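You operate a simulated robot arm through the tools that you are given. There is no shell and no other tool. Be economical: measure what you need, move in short steps, check, and stop when the job is done.

The job below is to be done with a simulated robot arm. You get a single attempt, and the scene is never put back.

## Task
Eject the grey disc from its mould and measure it in the gauge.
Fine: Switch the gauge on and close its yellow slide block on the disc; leave the lever down, the mould in its block and the other discs where they are.

The check looks at the end state, three seconds after you hand in, the way a careful person would. Anything else that was tipped, shoved, dropped, spilled or broken makes it a failure.

## Robot
A 7-joint arm with a two-finger parallel gripper, fixed in place. Base frame: the origin is at the foot of the arm, x ahead of it, y to its left, z up; the work surface is at about z = 0. Lengths are in m, angles in rad, forces in N, time in s.
With the tool pointing down near the work surface it reaches from about 0.24 to 0.62 m from the base axis. Its first joint turns from -1.152 to 1.152 rad. Payload 2.6 kg.
The TCP is the grasp point between the finger pads, 0.03 m short of the fingertips. In the tool frame z runs along the fingers and y along their closing line. Largest opening 0.094 m; finger width 0.028, thickness 0.01; the body of the gripper, 0.05 by 0.096 m, starts 0.055 m behind the TCP.
Orientation is told as [roll, pitch, yaw] about the base's x, y, z axes, in that order, counted from this pose: with the fingers straight down and closing along the base's y, the tool's x points along the base's -x, its y along +y and its z along -z.

## Interface
- The arm moves only by the tool send_rows. Its argument "deltas" is a list that holds one entry, the list of rows, each a list of 7 numbers: the turn, a rotation vector about the base's x, y, z in units of 4 degrees (1.0 is 4 degrees), then the shift along the base's x, y, z in units of 50 mm (1.0 is 50 mm), then the opening in per cent of the stroke, from 0 (shut) to 100 (fully open). In form: [[[ax, ay, az, tx, ty, tz, fingers], ...]]. A call has 1 to 12 rows; each row shifts and turns the commanded pose from where the row before left it. A call with a number of a shift or a turn outside -1 to 1 is refused whole. A row lasts 0.2 s, in which the tool goes at most 0.05 m and 0.15 rad; a call with a longer step from one row to the next is refused whole, and so is a gripper value outside its range. Where a pose cannot be reached the arm comes as near as it can. A force on the tool above 80 N (or 10 N above the force at the start of the call, whichever is more), or a blocked arm, ends the call early, and 0.2 s more pass. The fingers move at their own pace (about 0.072 m/s each) and stop on an object; they squeeze with about 43 N. The grip force told is the motor's: it shows also when the fingers shut on nothing. Time passes only in rows, and 0.2 s behind the last, so rows that do not move let the fingers close. The reply holds the time, the measured pose of the TCP, the force on the tool along the base axes, the opening and the grip force, in the units named above and with some noise, with the torque about the TCP (base axes, N m) and any sound that the robot's microphone picked up.
- Cameras (640 x 400 px; columns grow to the right, rows downward): "scene" is fixed at [0.0251, 0.4233, 0.5695]; the picture's right is [-0.87, -0.50, 0.00], its down [-0.26, 0.45, -0.86] and it looks along [0.43, -0.74, -0.52] (base axes); focal length 314 px, centre (320, 200). "wrist" rides on the gripper at [0.076, 0.014, -0.103] in the tool frame; the picture's right is [-0.18, 0.98, 0.00], its down [-0.75, -0.14, -0.64] and it looks along [-0.63, -0.12, 0.77] (tool axes); focal length 243 px, centre (320, 200). There is no depth. A picture from a camera that has moved, and an enlarged one, comes with that camera's place and axes in the base frame and with its lens.
- camera(camera): a new picture of that camera. The clock stands still meanwhile.
- close_up(camera, box): a new picture of the part [left, top, right, bottom] of that camera's present view, enlarged. The clock stands still meanwhile.
- job_done(): hands the job in; it is judged then, once.

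Work in short steps. Places have to be worked out from the pictures, the camera data and where the tool is seen: move nearer, look again, correct. Check each grasp and each placing, and mend what went wrong. You have 120 turns and 84 pictures in all, those below and enlarged ones among them. Open the gripper and draw the arm clear of the work before you hand the job in, unless the task says otherwise; then end with one line.

The tools are called after "Emit:" as name(argument=value, ...) on one line, values as JSON. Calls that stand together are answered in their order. send_rows: Moves the arm, as the interface text tells. Its arguments: {"type":"object","properties":{"deltas":{"type":"array"}},"required":["deltas"]} The other tools are called the same way: camera (camera) takes a picture; close_up (camera, box) takes an enlarged picture of a part of a camera's view; job_done () hands the job in.

At the start:

```text
time_s: 0.0
eef_pos: [0.2863, -0.19, 0.3281]
tool_rot: [-0.001, 0.0, 0.0]
force: [-0.2, 1.1, -0.8]
moment: [-0.02, -0.02, 0.03]
width: 0.0941
grip_force: 0.0
```

scene: 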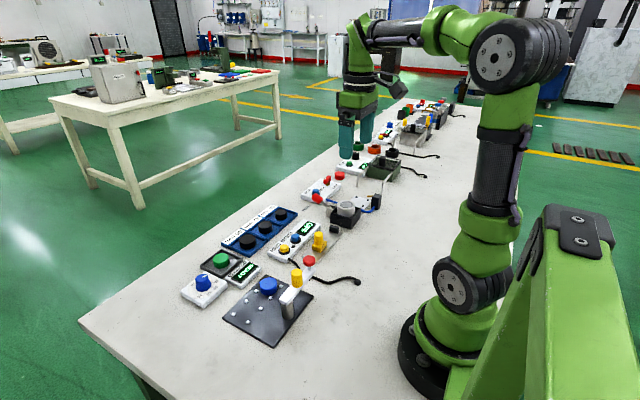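
wrist: 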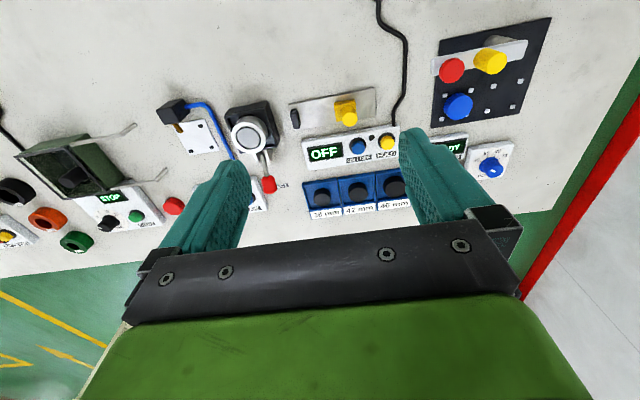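

I'll enlarge both views to identify the mould, lever and gauge.

Emit:
close_up(camera="scene", box=[170, 150, 410, 350])

Emit:
close_up(camera="wrist", box=[140, 60, 420, 235])

```text
2.00 times, centred on (290, 250) of scene
camera zoom: at [0.0251, 0.4233, 0.5695], right [-0.87, -0.5, 0.0], down [-0.26, 0.45, -0.86], along [0.43, -0.74, -0.52], focal length 629 px, centre (380, 100)
```

zoom: 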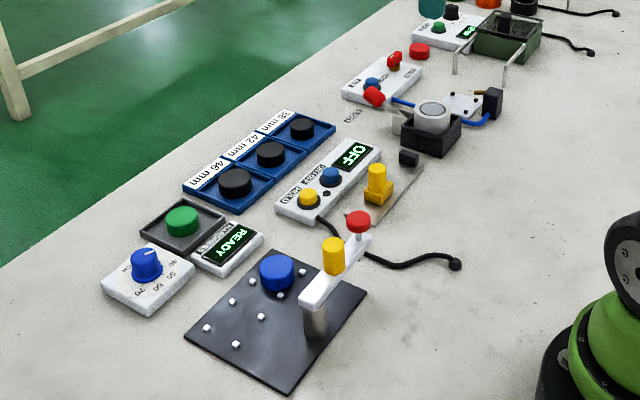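

```text
2.29 times, centred on (280, 148) of wrist
camera zoom: at [0.2113, -0.1751, 0.433], right [0.18, 0.98, 0.0], down [0.75, -0.14, 0.64], along [0.63, -0.12, -0.77], focal length 555 px, centre (411, 320)
```

zoom: 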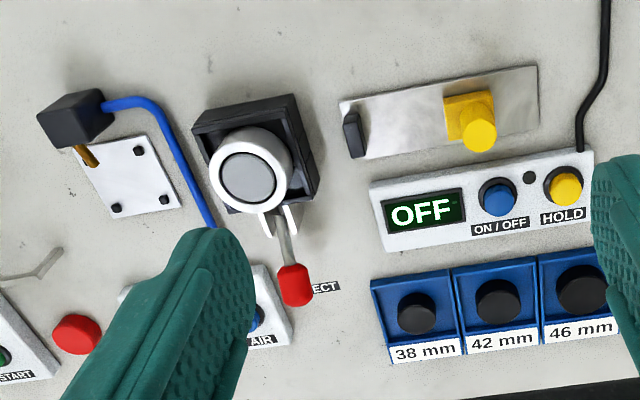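

Next a close look at the lever/mould and the gauge from the fixed camera.

Emit:
close_up(camera="scene", box=[290, 160, 410, 235])

Emit:
send_rows(deltas=[[[0, 0, 0, 0, -0.7, -0.5, 100], [0, 0, 0, 0, -0.7, -0.5, 100], [0, 0, 0, 0, -0.7, -0.5, 100], [0, 0, 0, 0, -0.7, 0, 100]]])

Emit:
camera(camera="wrist")

```text
5.33 times, centred on (350, 198) of scene
camera zoom: at [0.0251, 0.4233, 0.5695], right [-0.87, -0.5, 0.0], down [-0.26, 0.45, -0.86], along [0.43, -0.74, -0.52], focal length 1677 px, centre (160, 213)
```

zoom: 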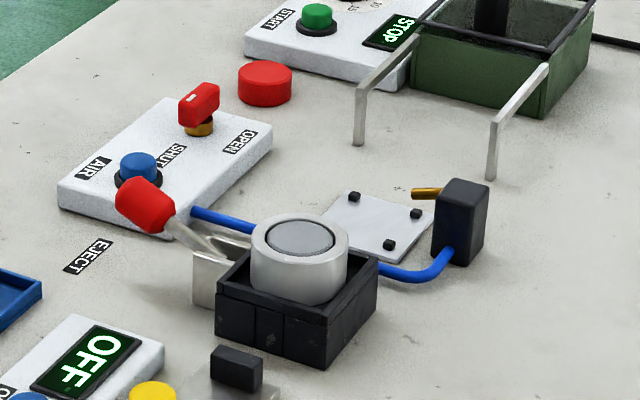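

```text
time_s: 1.0
eef_pos: [0.2874, -0.3291, 0.2549]
tool_rot: [0.0, 0.001, 0.002]
force: [-0.5, -0.3, 0.4]
moment: [-0.03, 0.0, 0.01]
width: 0.0939
grip_force: 0.0
```

```text
78 pictures are left
camera wrist: at [0.2124, -0.3147, 0.3585], right [0.18, 0.98, 0.0], down [0.75, -0.14, 0.64], along [0.63, -0.12, -0.77], focal length 243 px, centre (320, 200)
```

wrist: 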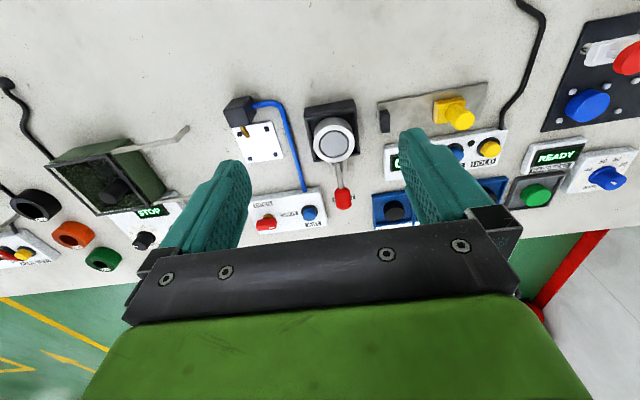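

Emit:
close_up(camera="wrist", box=[240, 80, 400, 220])

```text
2.86 times, centred on (320, 150) of wrist
camera zoom: at [0.2124, -0.3147, 0.3585], right [0.18, 0.98, 0.0], down [0.75, -0.14, 0.64], along [0.63, -0.12, -0.77], focal length 693 px, centre (320, 343)
```

zoom: 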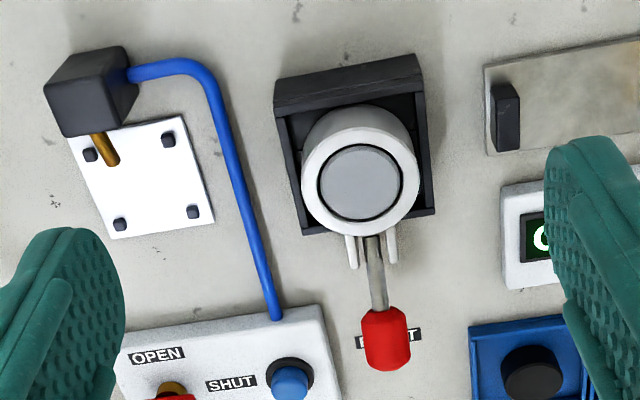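

Triangulated: mould disc top near (0.366, -0.325, 0.053), lever knob near (0.468, -0.324, 0.048), lever up. I close the fingers and go above the knob.

Emit:
send_rows(deltas=[[[0, 0, 0, 0.7, 0.02, -0.3, 0], [0, 0, 0, 0.7, 0.02, -0.3, 0], [0, 0, 0, 0.7, 0.02, -0.4, 0], [0, 0, 0, 0.7, 0.02, -0.6, 0], [0, 0, 0, 0.8, 0.02, -0.9, 0], [0, 0, 0, 0, 0, 0, 0]]])

Emit:
close_up(camera="scene", box=[290, 140, 410, 235])

Emit:
camera(camera="wrist")

```text
refused: row 5 steps farther than a row can; nothing moved
```

```text
4.21 times, centred on (350, 188) of scene
camera zoom: at [0.0251, 0.4233, 0.5695], right [-0.87, -0.5, 0.0], down [-0.26, 0.45, -0.86], along [0.43, -0.74, -0.52], focal length 1324 px, centre (194, 253)
```

zoom: 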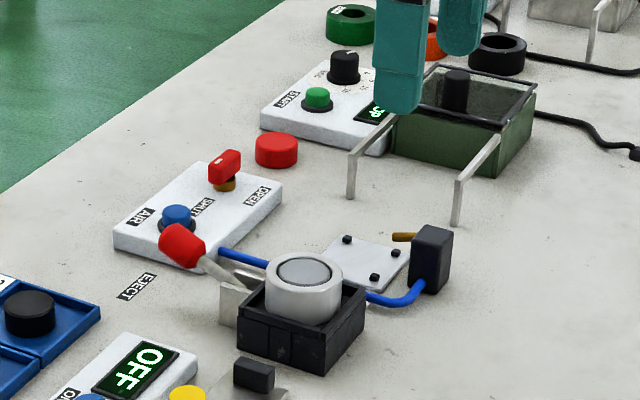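

```text
75 pictures are left
camera wrist: at [0.2124, -0.3147, 0.3585], right [0.18, 0.98, 0.0], down [0.75, -0.14, 0.64], along [0.63, -0.12, -0.77], focal length 243 px, centre (320, 200)
```

wrist: 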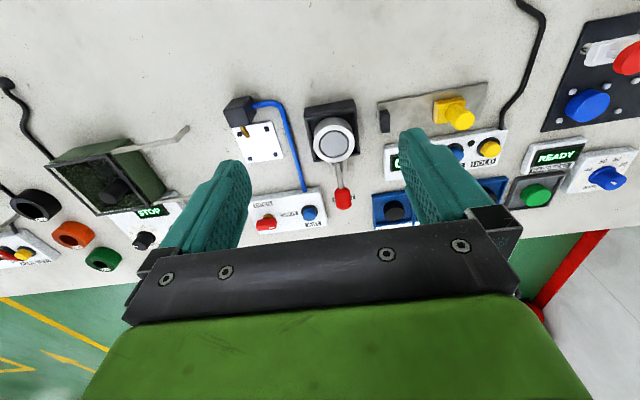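

The step was too long and refused; I resend with smaller steps.

Emit:
send_rows(deltas=[[[0, 0, 0, 0.6, 0.02, -0.4, 0], [0, 0, 0, 0.6, 0.02, -0.4, 0], [0, 0, 0, 0.6, 0.02, -0.4, 0], [0, 0, 0, 0.6, 0.02, -0.4, 0], [0, 0, 0, 0.6, 0.02, -0.4, 0], [0, 0, 0, 0.56, 0, -0.6, 0], [0, 0, 0, 0, 0, 0, 0]]])

Emit:
close_up(camera="scene", box=[290, 140, 410, 235])

Emit:
camera(camera="wrist")

```text
time_s: 2.6
eef_pos: [0.4648, -0.3252, 0.1244]
tool_rot: [0.0, 0.0, 0.001]
force: [-0.7, -0.2, 0.1]
moment: [0.01, -0.01, -0.02]
width: 0.0
grip_force: 32.7
```

```text
4.21 times, centred on (350, 188) of scene
camera zoom: at [0.0251, 0.4233, 0.5695], right [-0.87, -0.5, 0.0], down [-0.26, 0.45, -0.86], along [0.43, -0.74, -0.52], focal length 1324 px, centre (194, 253)
```

zoom: 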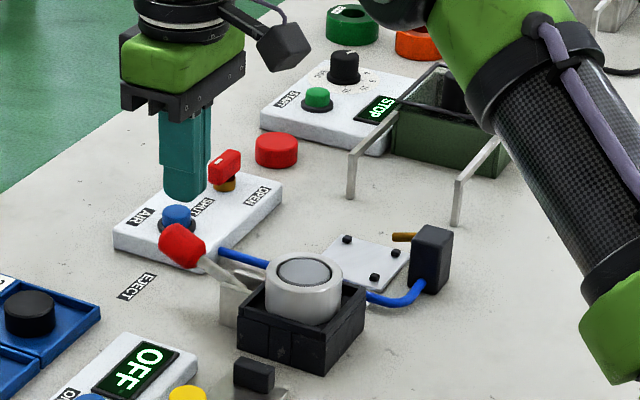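

```text
73 pictures are left
camera wrist: at [0.39, -0.3097, 0.2276], right [0.18, 0.98, 0.0], down [0.75, -0.14, 0.64], along [0.63, -0.12, -0.77], focal length 243 px, centre (320, 200)
```

wrist: 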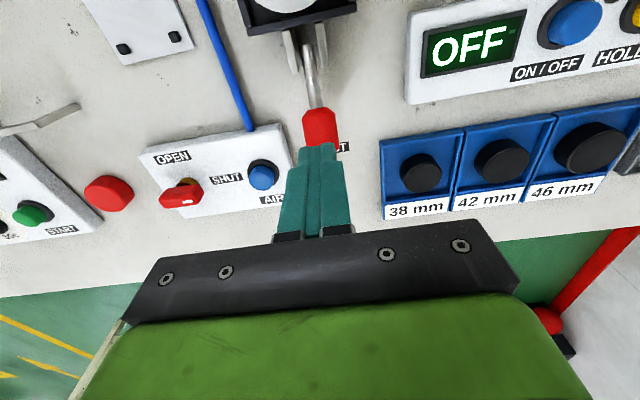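

Fingertips hang over the knob. Pressing down in small rows.

Emit:
send_rows(deltas=[[[0, 0, 0, 0, 0, -0.4, 0], [0, 0, 0, 0, 0, -0.25, 0], [0, 0, 0, 0, 0, -0.2, 0], [0, 0, 0, 0, 0, -0.2, 0], [0, 0, 0, 0, 0, -0.2, 0], [0, 0, 0, 0, 0, 0, 0]]])

Emit:
close_up(camera="scene", box=[290, 140, 410, 235])

```text
time_s: 4.0
eef_pos: [0.4664, -0.3273, 0.0679]
tool_rot: [-0.004, -0.009, -0.001]
force: [-10.8, 9.7, 44.9]
moment: [0.33, 0.53, -0.24]
width: 0.0
grip_force: 33.2
```

```text
4.21 times, centred on (350, 188) of scene
camera zoom: at [0.0249, 0.4235, 0.5694], right [-0.87, -0.5, 0.0], down [-0.26, 0.45, -0.86], along [0.43, -0.74, -0.52], focal length 1324 px, centre (194, 253)
```

zoom: 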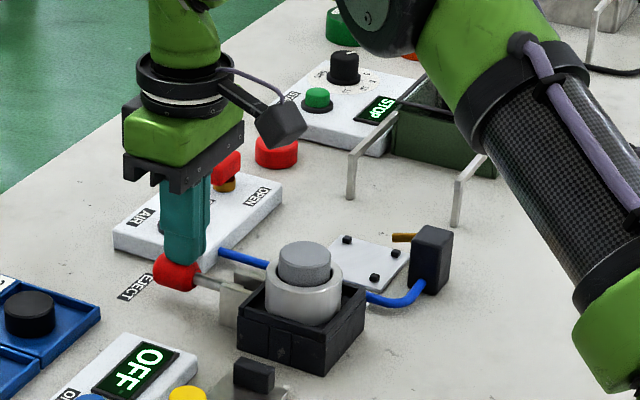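

The disc has risen out of the mould and the lever seems at its stop (45 N). I lift off and check that it stays down.

Emit:
send_rows(deltas=[[[0, 0, 0, 0, 0, 0.2, 0], [0, 0, 0, 0, 0, 0.4, 0], [0, 0, 0, 0, 0, 0.8, 0], [0, 0, 0, 0, 0, 0.8, 0], [0, 0, 0, 0, 0, 0, 0]]])

Emit:
close_up(camera="scene", box=[290, 140, 410, 235])

```text
time_s: 5.2
eef_pos: [0.4635, -0.3245, 0.1709]
tool_rot: [0.001, 0.002, 0.001]
force: [-0.2, 0.5, 0.7]
moment: [0.0, 0.04, -0.01]
width: 0.0
grip_force: 33.2
```

```text
4.21 times, centred on (350, 188) of scene
camera zoom: at [0.0251, 0.4233, 0.5695], right [-0.87, -0.5, 0.0], down [-0.26, 0.45, -0.86], along [0.43, -0.74, -0.52], focal length 1324 px, centre (194, 253)
```

zoom: 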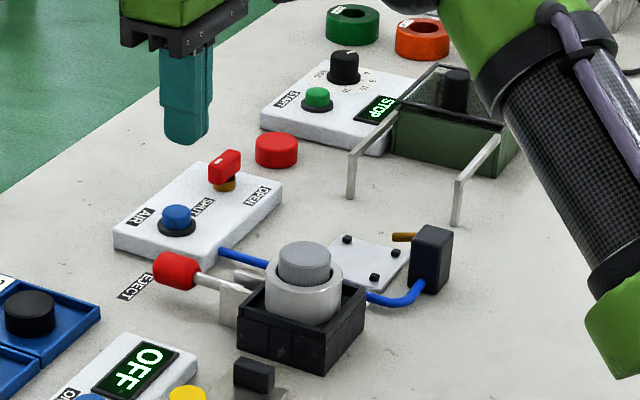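

Lever stays down; the disc top is now at about z=0.074. Next a look at the gauge from nearer above.

Emit:
send_rows(deltas=[[[0, 0, 0, -0.4, 0.3, 0.6, 100], [0, 0, 0, -0.7, 0.5, 0, 100], [0, 0, 0, -0.7, 0.5, 0, 100], [0, 0, 0, -0.7, 0.5, 0, 100], [0, 0, 0, -0.7, 0.5, 0, 100], [0, 0, 0, 0, 0, 0, 100]]])

Emit:
camera(camera="wrist")

Emit:
close_up(camera="scene", box=[260, 190, 380, 265])

```text
time_s: 6.6
eef_pos: [0.3052, -0.2099, 0.2]
tool_rot: [0.0, -0.001, -0.001]
force: [-0.1, 0.1, 0.1]
moment: [0.0, -0.01, -0.02]
width: 0.0941
grip_force: 0.0
```

```text
70 pictures are left
camera wrist: at [0.2295, -0.1946, 0.3036], right [0.18, 0.98, 0.0], down [0.75, -0.14, 0.64], along [0.63, -0.12, -0.77], focal length 243 px, centre (320, 200)
```

wrist: 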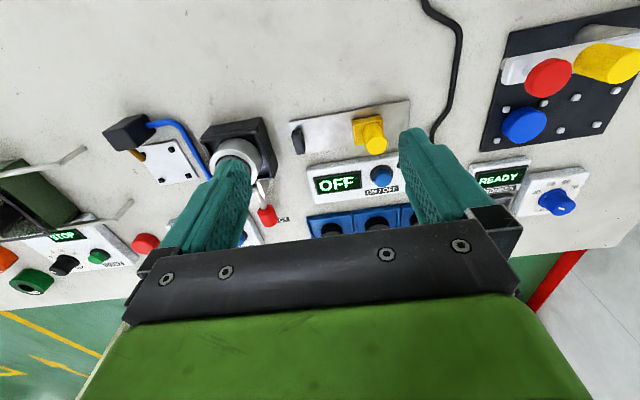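

```text
5.33 times, centred on (320, 228) of scene
camera zoom: at [0.0251, 0.4233, 0.5695], right [-0.87, -0.5, 0.0], down [-0.26, 0.45, -0.86], along [0.43, -0.74, -0.52], focal length 1677 px, centre (320, 53)
```

zoom: 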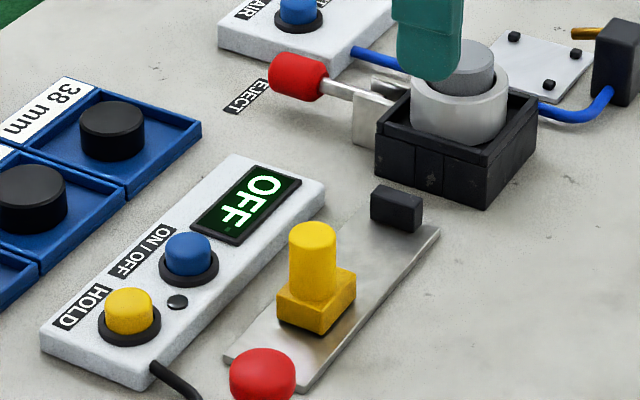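

Emit:
close_up(camera="wrist", box=[260, 80, 440, 200])

```text
3.33 times, centred on (350, 140) of wrist
camera zoom: at [0.2295, -0.1946, 0.3036], right [0.18, 0.98, 0.0], down [0.75, -0.14, 0.64], along [0.63, -0.12, -0.77], focal length 809 px, centre (220, 400)
```

zoom: 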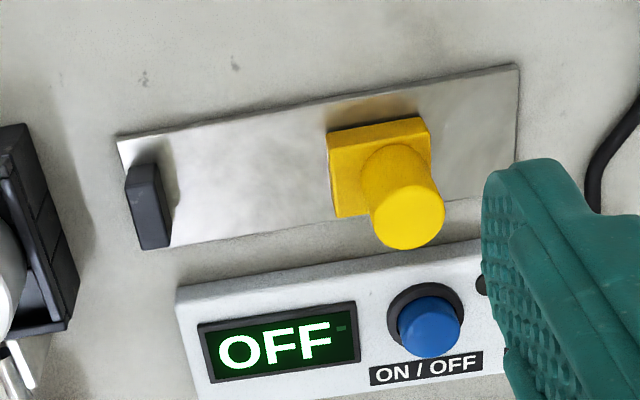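

Gauge plate is aligned with the base: x 0.341–0.389, jaw face y≈-0.243, slide face y≈-0.179, knob at (0.368,-0.157) with top z 0.051. ON/OFF button at about (0.433,-0.146,0.030). I close the fingers and go over that button.

Emit:
send_rows(deltas=[[[0, 0, 0, 0.5, 0.3, 0, 0], [0, 0, 0, 0.5, 0.3, -0.2, 0], [0, 0, 0, 0.5, 0.3, -0.4, 0], [0, 0, 0, 0.5, 0.3, -0.4, 0], [0, 0, 0, 0.58, 0.08, -0.5, 0], [0, 0, 0, 0, 0, -0.5, 0], [0, 0, 0, 0, 0, -0.3, 0], [0, 0, 0, 0, 0, 0, 0]]])

Emit:
close_up(camera="scene", box=[260, 190, 380, 265])

Emit:
camera(camera="wrist")

```text
time_s: 8.4
eef_pos: [0.4347, -0.1462, 0.086]
tool_rot: [-0.001, 0.001, 0.0]
force: [-0.6, 0.1, -0.7]
moment: [-0.01, 0.03, 0.0]
width: 0.0
grip_force: 33.4
```

```text
5.33 times, centred on (320, 228) of scene
camera zoom: at [0.0251, 0.4233, 0.5695], right [-0.87, -0.5, 0.0], down [-0.26, 0.45, -0.86], along [0.43, -0.74, -0.52], focal length 1677 px, centre (320, 53)
```

zoom: 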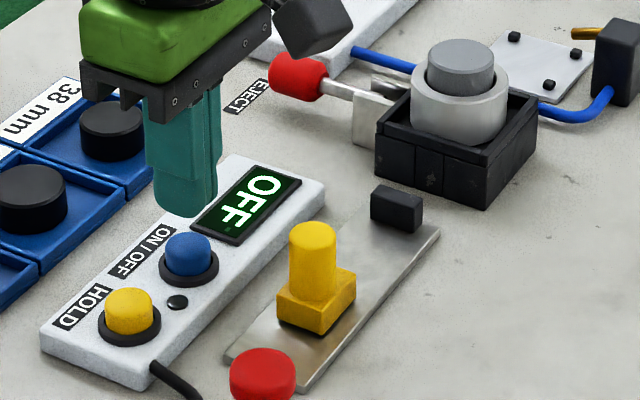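

```text
66 pictures are left
camera wrist: at [0.3584, -0.1315, 0.1893], right [0.18, 0.98, 0.0], down [0.75, -0.14, 0.64], along [0.63, -0.12, -0.77], focal length 243 px, centre (320, 200)
```

wrist: 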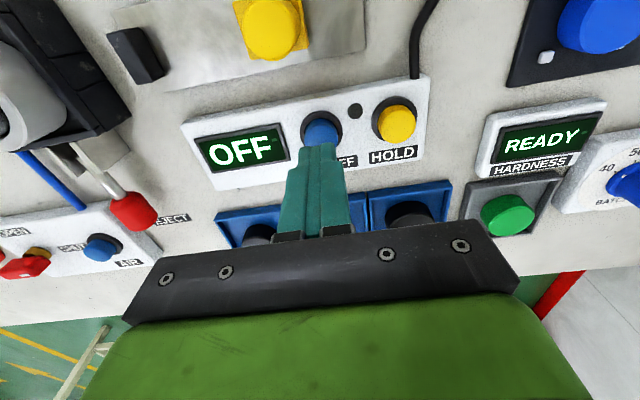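

Aligned over the button (corrected to about (0.43,-0.144)). Pressing down slowly.

Emit:
send_rows(deltas=[[[0, 0, 0, -0.08, 0.04, -0.3, 0], [0, 0, 0, 0, 0, -0.14, 0], [0, 0, 0, 0, 0, -0.08, 0], [0, 0, 0, 0, 0, -0.06, 0], [0, 0, 0, 0, 0, 0, 0]]])

Emit:
close_up(camera="scene", box=[260, 190, 380, 265])

```text
time_s: 9.6
eef_pos: [0.43, -0.1446, 0.0578]
tool_rot: [-0.001, -0.001, 0.001]
force: [-1.1, 0.2, 3.1]
moment: [0.02, 0.06, -0.02]
width: 0.0
grip_force: 33.2
heard: click
```

```text
5.33 times, centred on (320, 228) of scene
camera zoom: at [0.0251, 0.4233, 0.5695], right [-0.87, -0.5, 0.0], down [-0.26, 0.45, -0.86], along [0.43, -0.74, -0.52], focal length 1677 px, centre (320, 53)
```

zoom: 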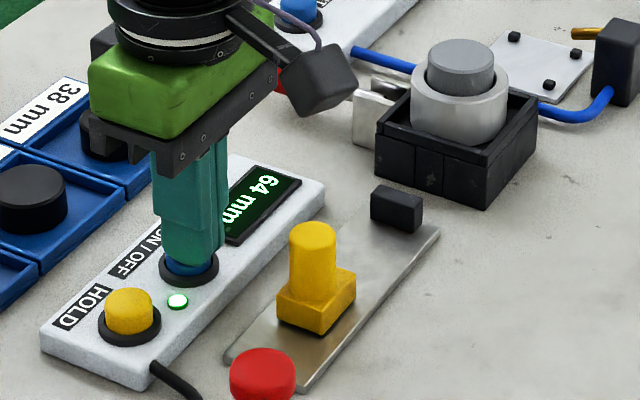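

Gauge is on and reads 64 mm, matching my gap estimate. I lift and head to above the disc while turning the tool -90° so the fingers close along x.

Emit:
send_rows(deltas=[[[0, 0, 0, 0, 0, 0.5, 0], [0, 0, 0, 0, 0, 0.9, 0], [0, 0, -1, 0, 0, 0.9, 40], [0, 0, -1, -0.1, -0.3, 0, 70], [0, 0, -1, -0.1, -0.4, 0, 80], [0, 0, -1, -0.1, -0.4, 0, 80], [0, 0, -1, -0.1, -0.4, 0, 80], [0, 0, -1, -0.1, -0.4, 0, 80], [0, 0, -1, -0.1, -0.4, 0, 80], [0, 0, -1, -0.1, -0.4, 0, 80], [0, 0, -1, -0.1, -0.4, 0, 80], [0, 0, -1, -0.1, -0.4, 0, 80]]])

Emit:
send_rows(deltas=[[[0, 0, -1, -0.1, -0.12, 0, 80], [0, 0, -1, -0.1, 0, 0, 80], [0, 0, -1, -0.1, 0, 0, 80], [0, 0, -1, 0, 0, 0, 80], [0, 0, -1, 0, 0, 0, 80], [0, 0, -1, 0, 0, 0, 80], [0, 0, -1, 0, 0, 0, 80], [0, 0, -1, 0, 0, 0, 80], [0, 0, -1, 0, 0, 0, 80], [0, 0, -1, 0, 0, 0, 80], [0, 0, -1, 0, 0, 0, 80], [0, 0, -1, 0, 0, 0, 80]]])

Emit:
camera(camera="wrist")

Emit:
camera(camera="scene")

```text
time_s: 12.2
eef_pos: [0.386, -0.3204, 0.1721]
tool_rot: [0.0, 0.0, -0.698]
force: [-1.1, 0.8, -0.2]
moment: [0.03, 0.0, 0.01]
width: 0.0751
grip_force: 0.0
```

```text
time_s: 14.8
eef_pos: [0.3711, -0.3253, 0.173]
tool_rot: [0.0, 0.001, -1.535]
force: [-0.2, -0.4, 0.3]
moment: [0.03, -0.01, -0.04]
width: 0.0752
grip_force: 0.1
```

```text
64 pictures are left
camera wrist: at [0.3827, -0.2478, 0.2763], right [0.99, -0.15, 0.0], down [-0.12, -0.76, 0.64], along [-0.1, -0.63, -0.77], focal length 243 px, centre (320, 200)
```

wrist: 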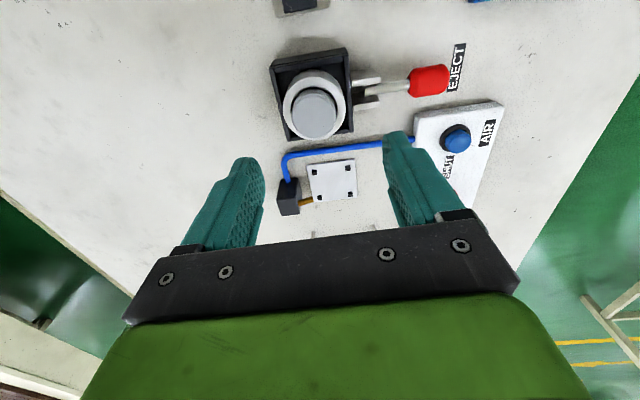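

```text
63 pictures are left
```

scene: 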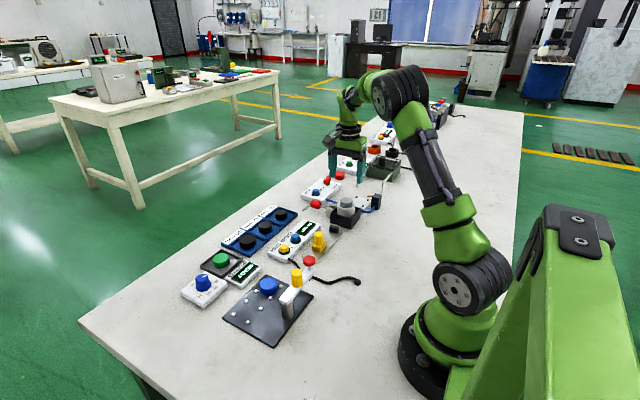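

Reached above the mould. I zoom in to refine the disc's position.

Emit:
close_up(camera="wrist", box=[250, 40, 400, 150])

```text
3.64 times, centred on (325, 95) of wrist
camera zoom: at [0.3827, -0.2478, 0.2763], right [0.99, -0.15, 0.0], down [-0.12, -0.76, 0.64], along [-0.1, -0.63, -0.77], focal length 882 px, centre (302, 582)
```

zoom: 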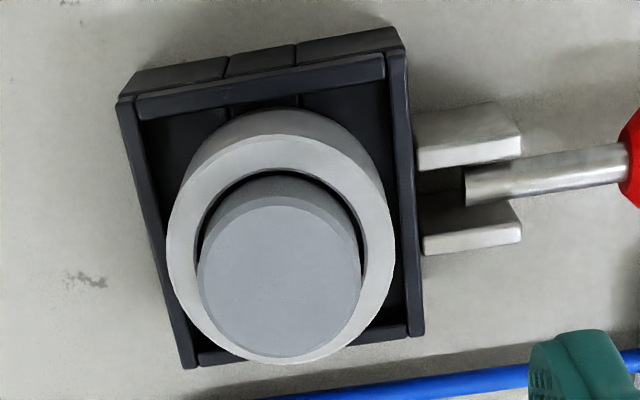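

Disc centre ≈ (0.3655, -0.324), diameter ≈ 38 mm, top at 0.074. Lowering around it to TCP z≈0.090 with fingertips above the mould rim.

Emit:
send_rows(deltas=[[[0, 0, -0.5, -0.11, 0.03, -0.4, 80], [0, 0, 0, 0, 0, -0.5, 80], [0, 0, 0, 0, 0, -0.5, 80], [0, 0, 0, 0, 0, -0.26, 80], [0, 0, 0, 0, 0, 0, 80]]])

Emit:
close_up(camera="scene", box=[290, 160, 410, 235])

Emit:
camera(camera="wrist")

```text
time_s: 16.0
eef_pos: [0.3633, -0.3239, 0.0896]
tool_rot: [0.0, 0.001, -1.57]
force: [0.1, -0.2, 0.4]
moment: [0.0, 0.06, -0.02]
width: 0.0753
grip_force: 0.1
```

```text
5.33 times, centred on (350, 198) of scene
camera zoom: at [0.0251, 0.4233, 0.5695], right [-0.87, -0.5, 0.0], down [-0.26, 0.45, -0.86], along [0.43, -0.74, -0.52], focal length 1677 px, centre (160, 213)
```

zoom: 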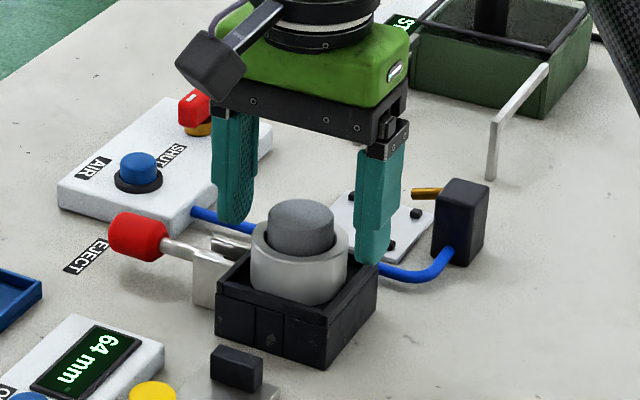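

```text
60 pictures are left
camera wrist: at [0.3785, -0.2467, 0.1929], right [0.98, -0.18, 0.0], down [-0.14, -0.75, 0.64], along [-0.12, -0.63, -0.77], focal length 243 px, centre (320, 200)
```

wrist: 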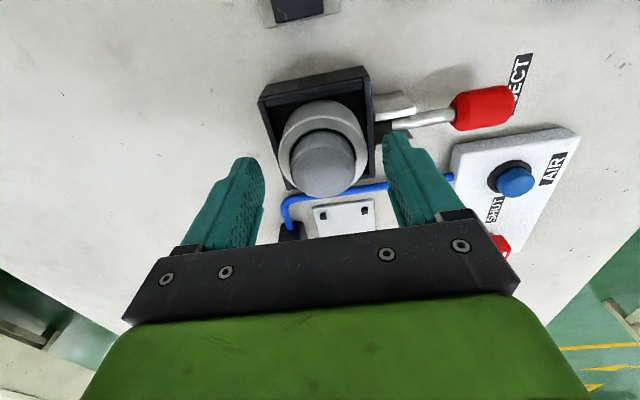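

The fingers straddle the disc; I nudge 2 mm and close.

Emit:
send_rows(deltas=[[[0, 0, 0, 0.05, 0.04, 0, 80], [0, 0, 0, 0, 0, 0, 60], [0, 0, 0, 0, 0, 0, 48], [0, 0, 0, 0, 0, 0, 44]]])

Emit:
close_up(camera="scene", box=[310, 180, 370, 220])

Emit:
close_up(camera="wrist", box=[230, 60, 430, 220])

```text
time_s: 17.0
eef_pos: [0.3659, -0.3221, 0.0891]
tool_rot: [0.0, -0.001, -1.571]
force: [-1.9, -0.4, 0.0]
moment: [-0.02, -0.02, -0.01]
width: 0.0552
grip_force: 42.7
```

```text
10.00 times, centred on (340, 200) of scene
camera zoom: at [0.0251, 0.4233, 0.5695], right [-0.87, -0.5, 0.0], down [-0.26, 0.45, -0.86], along [0.43, -0.74, -0.52], focal length 3144 px, centre (120, 200)
```

zoom: 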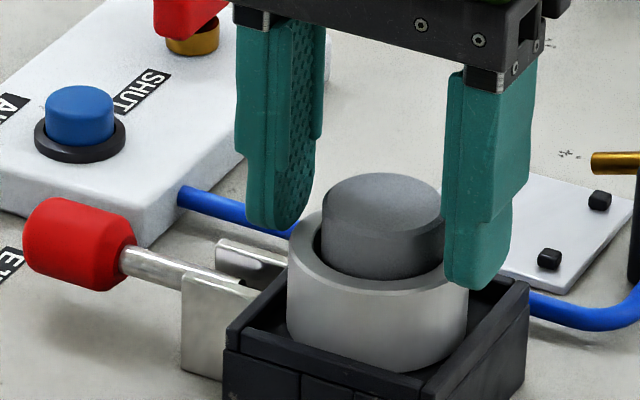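

```text
2.50 times, centred on (330, 140) of wrist
camera zoom: at [0.3808, -0.2447, 0.1932], right [0.98, -0.18, 0.0], down [-0.14, -0.75, 0.64], along [-0.12, -0.63, -0.77], focal length 606 px, centre (295, 350)
```

zoom: 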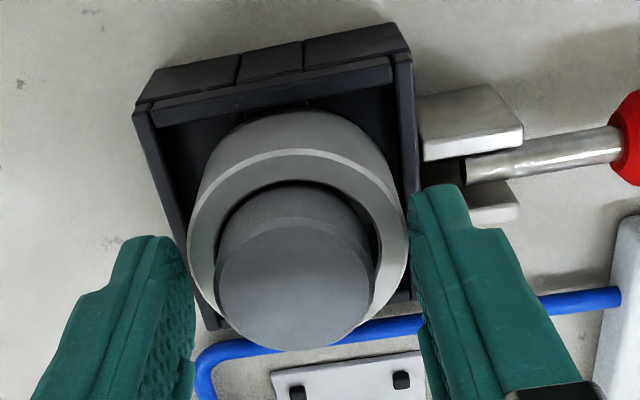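

The fingers stopped at 55 mm — that is the mould's outside, so its rim is higher than I judged. I open, rise 7 mm and close again.

Emit:
send_rows(deltas=[[[0, 0, 0, 0, 0, 0, 75], [0, 0, 0, 0, 0, 0, 75], [0, 0, 0, 0, 0, 0.14, 75], [0, 0, 0, 0, 0, 0, 75], [0, 0, 0, 0, 0, 0, 52], [0, 0, 0, 0, 0, 0, 46]]])

Emit:
close_up(camera="scene", box=[310, 180, 370, 220])

```text
time_s: 18.4
eef_pos: [0.3672, -0.3216, 0.0962]
tool_rot: [0.001, -0.002, -1.57]
force: [0.5, 0.3, 0.3]
moment: [0.0, 0.0, 0.0]
width: 0.0432
grip_force: 0.1
```

```text
10.00 times, centred on (340, 200) of scene
camera zoom: at [0.0251, 0.4233, 0.5695], right [-0.87, -0.5, 0.0], down [-0.26, 0.45, -0.86], along [0.43, -0.74, -0.52], focal length 3144 px, centre (120, 200)
```

zoom: 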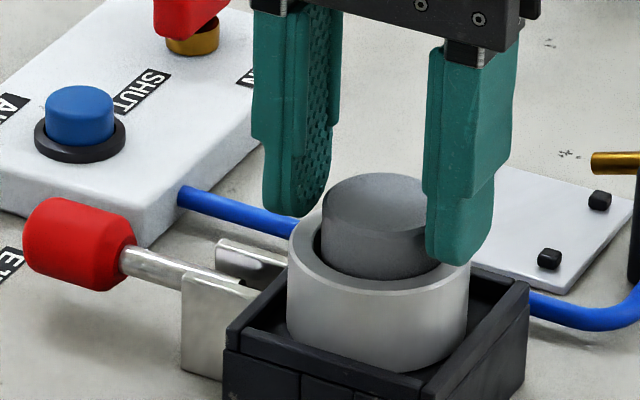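

Clear above the mould at 43 mm opening with no force. Checking centring in the wrist view before final closing.

Emit:
close_up(camera="wrist", box=[230, 60, 430, 220])

```text
2.50 times, centred on (330, 140) of wrist
camera zoom: at [0.3811, -0.2445, 0.1998], right [0.98, -0.18, 0.0], down [-0.14, -0.75, 0.64], along [-0.12, -0.63, -0.77], focal length 606 px, centre (295, 350)
```

zoom: 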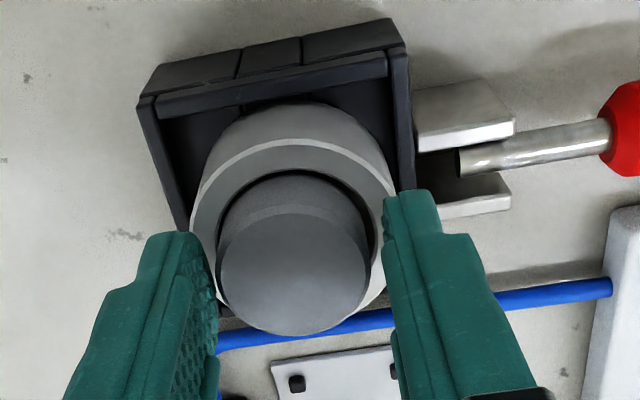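

Nearly centred (1 mm off in x). Nudge and close fully on the disc.

Emit:
send_rows(deltas=[[[0, 0, 0, -0.025, 0, 0, 46], [0, 0, 0, 0, 0, 0, 30], [0, 0, 0, 0, 0, 0, 30], [0, 0, 0, 0, 0, 0, 30]]])

```text
time_s: 19.4
eef_pos: [0.3657, -0.3217, 0.0958]
tool_rot: [0.001, 0.0, -1.569]
force: [0.1, 1.1, 0.4]
moment: [-0.01, 0.01, 0.02]
width: 0.0351
grip_force: 42.8
```

Gripped at 35 mm. Lifting straight up gently.

Emit:
send_rows(deltas=[[[0, 0, 0, 0, 0, 0.1, 30], [0, 0, 0, 0, 0, 0.2, 30], [0, 0, 0, 0, 0, 0.4, 30], [0, 0, 0, 0, 0, 0.5, 30], [0, 0, 0, 0, 0, 0, 30]]])

Emit:
close_up(camera="scene", box=[290, 150, 410, 225])

Emit:
close_up(camera="wrist", box=[230, 60, 430, 220])

```text
time_s: 20.6
eef_pos: [0.3666, -0.3209, 0.1562]
tool_rot: [0.0, -0.001, -1.57]
force: [0.4, -0.5, -0.1]
moment: [-0.01, -0.02, -0.02]
width: 0.0352
grip_force: 43.3
```

```text
5.33 times, centred on (350, 188) of scene
camera zoom: at [0.0251, 0.4233, 0.5695], right [-0.87, -0.5, 0.0], down [-0.26, 0.45, -0.86], along [0.43, -0.74, -0.52], focal length 1677 px, centre (160, 267)
```

zoom: 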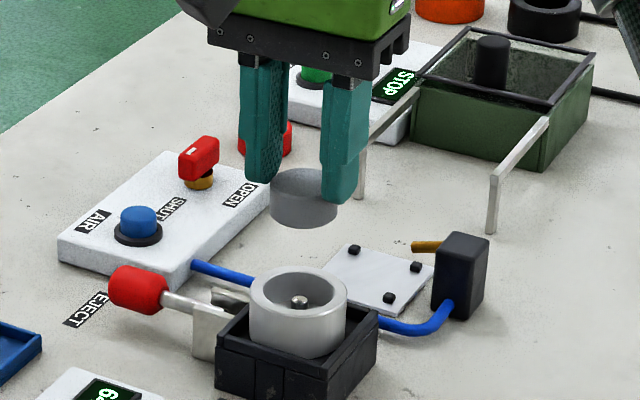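

```text
2.50 times, centred on (330, 140) of wrist
camera zoom: at [0.3813, -0.2443, 0.2607], right [0.98, -0.18, 0.0], down [-0.14, -0.75, 0.64], along [-0.12, -0.63, -0.77], focal length 606 px, centre (295, 350)
```

zoom: 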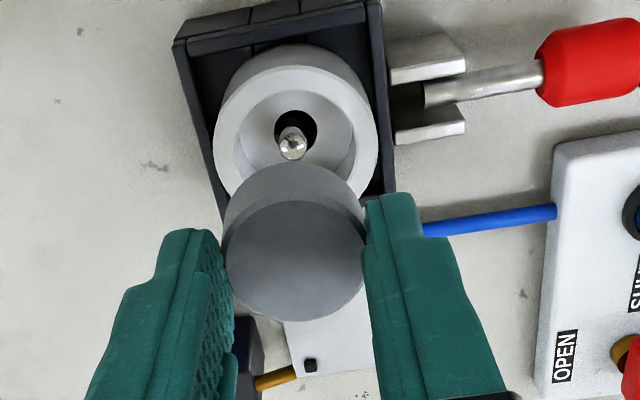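

Disc is held level, bottom ≈ 43 mm below the TCP; the mould stayed. I carry it to above the gauge gap (0.365, -0.2215) and lower partway.

Emit:
send_rows(deltas=[[[0, 0, 0, 0, 0.5, 0, 30], [0, 0, 0, 0, 0.5, 0, 30], [0, 0, 0, 0, 0.5, 0, 30], [0, 0, 0, -0.03, 0.49, 0, 30], [0, 0, 0, 0, 0, -0.5, 30], [0, 0, 0, 0, 0, -0.5, 30], [0, 0, 0, 0, 0, -0.4, 30], [0, 0, 0, 0, 0, 0, 30]]])

Emit:
close_up(camera="scene", box=[280, 190, 370, 250])

Emit:
camera(camera="wrist")

```text
time_s: 22.4
eef_pos: [0.3632, -0.2231, 0.0855]
tool_rot: [-0.001, 0.0, -1.57]
force: [-0.6, 0.5, -1.1]
moment: [0.01, -0.01, -0.01]
width: 0.0348
grip_force: 43.1
```

```text
6.67 times, centred on (325, 220) of scene
camera zoom: at [0.0251, 0.4233, 0.5695], right [-0.87, -0.5, 0.0], down [-0.26, 0.45, -0.86], along [0.43, -0.74, -0.52], focal length 2096 px, centre (287, 67)
```

zoom: 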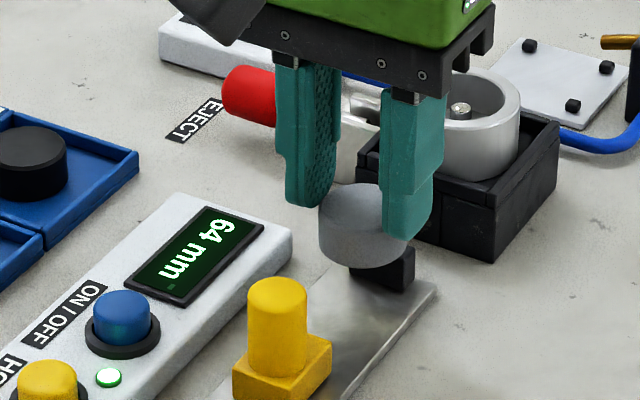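

```text
52 pictures are left
camera wrist: at [0.3787, -0.1455, 0.1896], right [0.98, -0.18, 0.0], down [-0.14, -0.75, 0.64], along [-0.12, -0.63, -0.77], focal length 243 px, centre (320, 200)
```

wrist: 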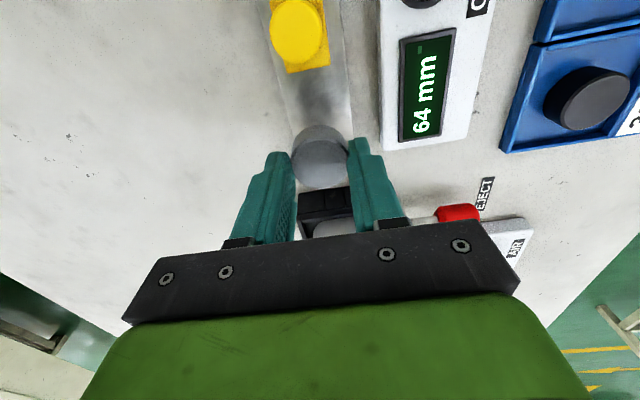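

Emit:
close_up(camera="wrist", box=[240, 50, 420, 250])

```text
2.00 times, centred on (330, 150) of wrist
camera zoom: at [0.3787, -0.1455, 0.1896], right [0.98, -0.18, 0.0], down [-0.14, -0.75, 0.64], along [-0.12, -0.63, -0.77], focal length 485 px, centre (300, 300)
```

zoom: 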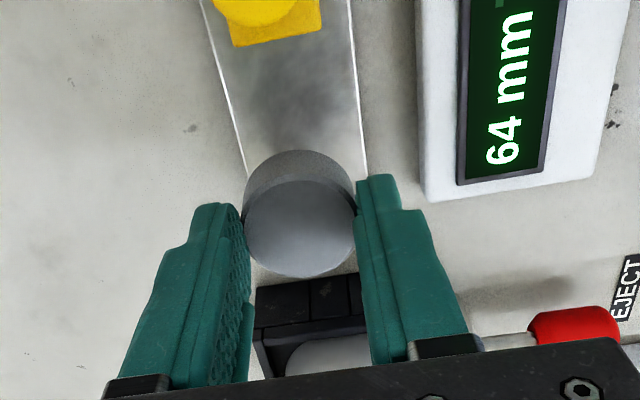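

The disc clears slide and jaw (jaw face ≈ -0.244, disc edge ≈ -0.2405); I shift 2 mm away from the jaw and go down carefully.

Emit:
send_rows(deltas=[[[0, 0, 0, 0.03, 0.05, -0.2, 30], [0, 0, 0, 0, 0, -0.3, 30], [0, 0, 0, 0, 0, -0.08, 30], [0, 0, 0, 0, 0, 0, 30]]])

Emit:
close_up(camera="scene", box=[280, 190, 370, 250])

```text
time_s: 23.4
eef_pos: [0.3664, -0.2204, 0.0586]
tool_rot: [0.0, 0.0, -1.57]
force: [-0.3, -0.6, 0.3]
moment: [-0.02, -0.06, 0.03]
width: 0.0351
grip_force: 42.5
```

```text
6.67 times, centred on (325, 220) of scene
camera zoom: at [0.0251, 0.4233, 0.5695], right [-0.87, -0.5, 0.0], down [-0.26, 0.45, -0.86], along [0.43, -0.74, -0.52], focal length 2096 px, centre (287, 67)
```

zoom: 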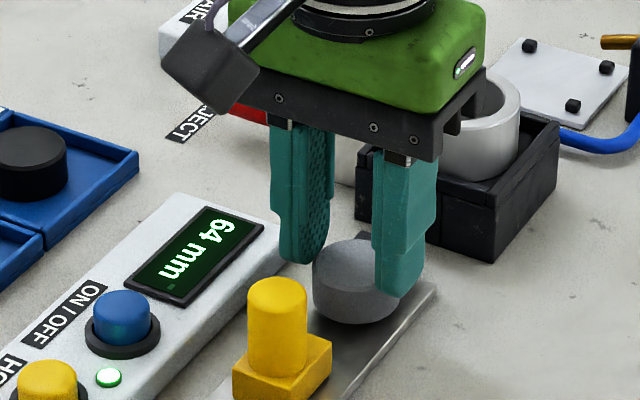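

Still free; I go down in 2–3 mm steps, watching for contact force.

Emit:
send_rows(deltas=[[[0, 0, 0, 0, 0, -0.06, 30], [0, 0, 0, 0, 0, -0.06, 30], [0, 0, 0, 0, 0, 0, 30]]])

```text
time_s: 24.2
eef_pos: [0.3655, -0.2206, 0.0521]
tool_rot: [0.002, 0.0, -1.572]
force: [-3.6, 3.0, 15.3]
moment: [0.06, -0.06, 0.0]
width: 0.0348
grip_force: 43.2
```

Contact (15 N). I open slightly to release and check.

Emit:
send_rows(deltas=[[[0, 0, 0, 0, 0, 0.02, 30], [0, 0, 0, 0, 0, 0, 40], [0, 0, 0, 0, 0, 0, 46], [0, 0, 0, 0, 0, 0, 46]]])

Emit:
close_up(camera="scene", box=[280, 190, 370, 250])

```text
time_s: 25.2
eef_pos: [0.3655, -0.22, 0.0524]
tool_rot: [-0.001, 0.001, -1.57]
force: [-0.3, -0.1, 0.4]
moment: [0.01, 0.0, -0.01]
width: 0.0432
grip_force: 0.0
```

```text
6.67 times, centred on (325, 220) of scene
camera zoom: at [0.0251, 0.4233, 0.5695], right [-0.87, -0.5, 0.0], down [-0.26, 0.45, -0.86], along [0.43, -0.74, -0.52], focal length 2096 px, centre (287, 67)
```

zoom: 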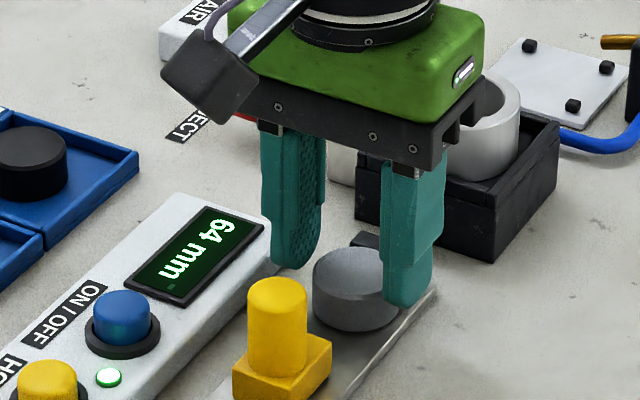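

Disc stands free on the gauge plate. I rise, close the fingers and move to the +y side of the slide's knob.

Emit:
send_rows(deltas=[[[0, 0, 0, 0, 0, 0.2, 46], [0, 0, 0, 0, 0, 0.5, 46], [0, 0, 0, 0, 0, 0.8, 46], [0, 0, 0, 0, 0, 0.4, 46], [0, 0, 0, 0, 0.7, 0, 0], [0, 0, 0, 0, 0.7, 0, 0], [0, 0, 0, 0.04, 0.62, 0, 0], [0, 0, 0, 0, 0, 0, 0]]])

Emit:
camera(camera="wrist")

Emit:
close_up(camera="scene", box=[260, 190, 380, 265])

```text
time_s: 27.0
eef_pos: [0.3676, -0.1186, 0.1484]
tool_rot: [0.001, 0.0, -1.57]
force: [0.4, 0.1, 0.3]
moment: [0.01, -0.01, -0.01]
width: 0.0001
grip_force: 33.4
```

```text
48 pictures are left
camera wrist: at [0.383, -0.0415, 0.2511], right [0.98, -0.18, 0.0], down [-0.14, -0.75, 0.64], along [-0.12, -0.63, -0.77], focal length 243 px, centre (320, 200)
```

wrist: 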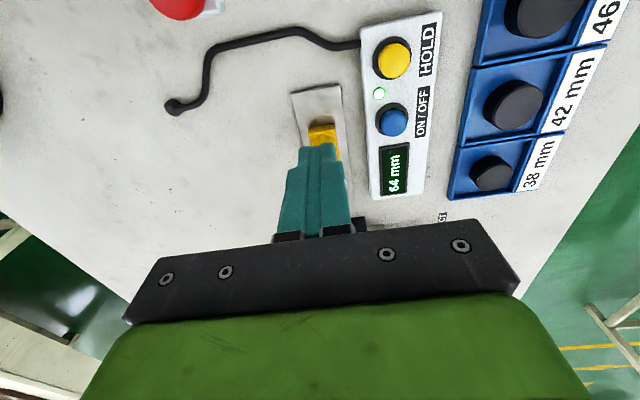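

```text
5.33 times, centred on (320, 228) of scene
camera zoom: at [0.0251, 0.4233, 0.5695], right [-0.87, -0.5, 0.0], down [-0.26, 0.45, -0.86], along [0.43, -0.74, -0.52], focal length 1677 px, centre (320, 53)
```

zoom: 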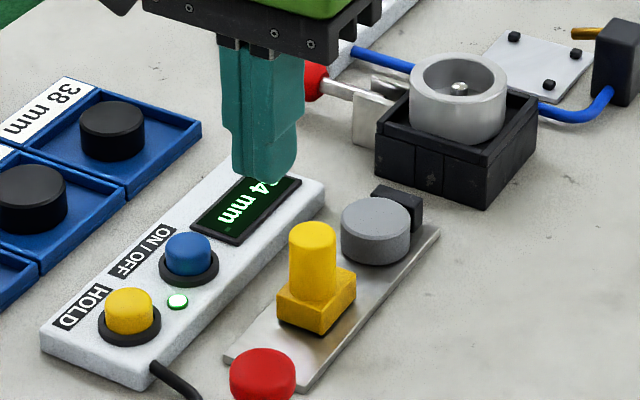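

Disc sits in front of the jaw. Lowering behind the knob to TCP z≈0.064.

Emit:
send_rows(deltas=[[[0, 0, 0, 0, 0, -0.5, 0], [0, 0, 0, 0, 0, -0.6, 0], [0, 0, 0, 0, 0, -0.4, 0], [0, 0, 0, 0, 0, -0.18, 0], [0, 0, 0, 0, 0, 0, 0]]])

Emit:
close_up(camera="scene", box=[260, 190, 380, 265])

```text
time_s: 28.2
eef_pos: [0.3675, -0.1199, 0.0631]
tool_rot: [-0.001, -0.002, -1.571]
force: [-0.2, 0.4, -0.4]
moment: [-0.01, -0.02, -0.03]
width: 0.0002
grip_force: 32.8
```

```text
5.33 times, centred on (320, 228) of scene
camera zoom: at [0.0251, 0.4233, 0.5695], right [-0.87, -0.5, 0.0], down [-0.26, 0.45, -0.86], along [0.43, -0.74, -0.52], focal length 1677 px, centre (320, 53)
```

zoom: 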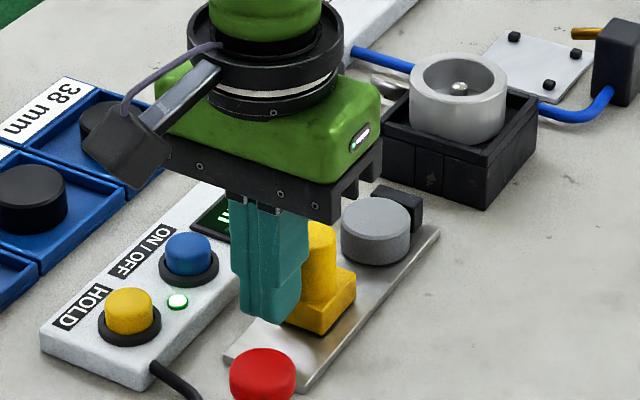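

Behind the knob. Pushing towards -y: 30 mm first.

Emit:
send_rows(deltas=[[[0, 0, 0, 0, -0.15, 0, 0], [0, 0, 0, 0, -0.15, 0, 0], [0, 0, 0, 0, -0.15, 0, 0], [0, 0, 0, 0, -0.15, 0, 0], [0, 0, 0, 0, 0, 0, 0]]])

Emit:
close_up(camera="scene", box=[260, 190, 380, 265])

```text
time_s: 29.4
eef_pos: [0.3676, -0.1489, 0.0635]
tool_rot: [-0.001, -0.001, -1.571]
force: [-0.1, -0.1, 0.6]
moment: [0.04, -0.02, 0.0]
width: 0.0
grip_force: 33.1
```

```text
5.33 times, centred on (320, 228) of scene
camera zoom: at [0.0251, 0.4233, 0.5695], right [-0.87, -0.5, 0.0], down [-0.26, 0.45, -0.86], along [0.43, -0.74, -0.52], focal length 1677 px, centre (320, 53)
```

zoom: 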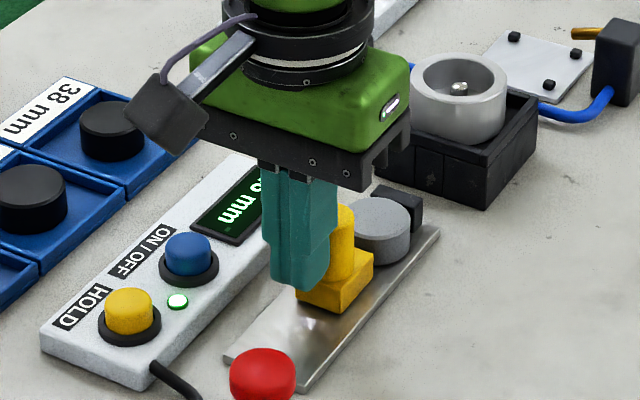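

The slide follows easily. Continuing in 2–3 mm steps.

Emit:
send_rows(deltas=[[[0, 0, 0, 0, -0.06, 0, 0], [0, 0, 0, 0, -0.06, 0, 0], [0, 0, 0, 0, -0.05, 0, 0], [0, 0, 0, 0, 0, 0, 0]]])

Emit:
camera(camera="wrist")

Emit:
close_up(camera="scene", box=[290, 205, 350, 245])

```text
time_s: 30.4
eef_pos: [0.3676, -0.1571, 0.0633]
tool_rot: [-0.001, 0.002, -1.571]
force: [-0.7, 4.2, 1.7]
moment: [0.0, 0.04, -0.01]
width: 0.0
grip_force: 32.4
```

```text
44 pictures are left
camera wrist: at [0.3823, -0.0802, 0.1671], right [0.98, -0.18, 0.0], down [-0.14, -0.75, 0.64], along [-0.12, -0.63, -0.77], focal length 243 px, centre (320, 200)
```

wrist: 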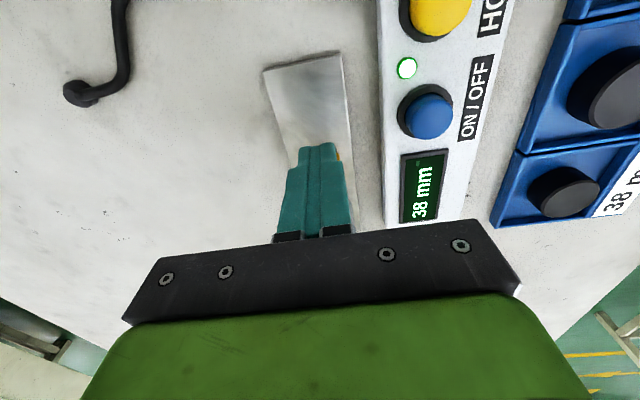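

```text
10.00 times, centred on (320, 225) of scene
camera zoom: at [0.0251, 0.4233, 0.5695], right [-0.87, -0.5, 0.0], down [-0.26, 0.45, -0.86], along [0.43, -0.74, -0.52], focal length 3144 px, centre (320, -50)
```

zoom: 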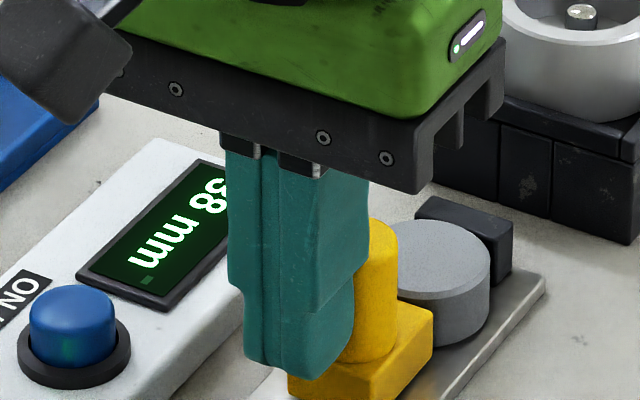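

Reads 38 mm with slight force (4 N); fingers read 35 mm on the disc, so I push a few mm more to see whether it's really seated.

Emit:
send_rows(deltas=[[[0, 0, 0, 0, -0.04, 0, 0], [0, 0, 0, 0, -0.03, 0, 0], [0, 0, 0, 0, 0, 0, 0]]])

Emit:
close_up(camera="wrist", box=[370, 130, 490, 230])

```text
time_s: 31.2
eef_pos: [0.3668, -0.157, 0.0632]
tool_rot: [-0.001, 0.006, -1.568]
force: [-3.2, 24.5, 9.8]
moment: [0.11, -0.01, -0.11]
width: 0.0
grip_force: 33.1
```

```text
4.00 times, centred on (430, 180) of wrist
camera zoom: at [0.3825, -0.0815, 0.1672], right [0.98, -0.18, 0.0], down [-0.14, -0.76, 0.64], along [-0.12, -0.63, -0.77], focal length 970 px, centre (-120, 280)
```

zoom: 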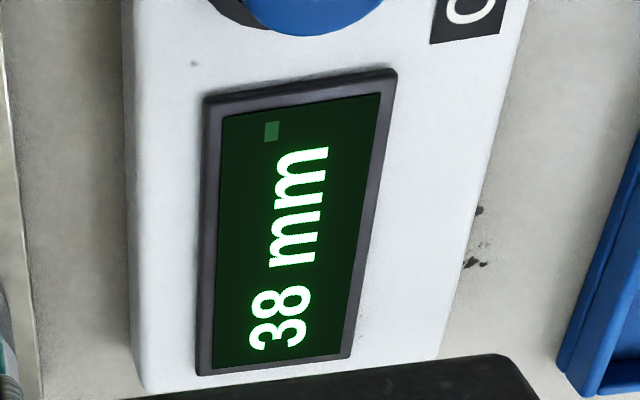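

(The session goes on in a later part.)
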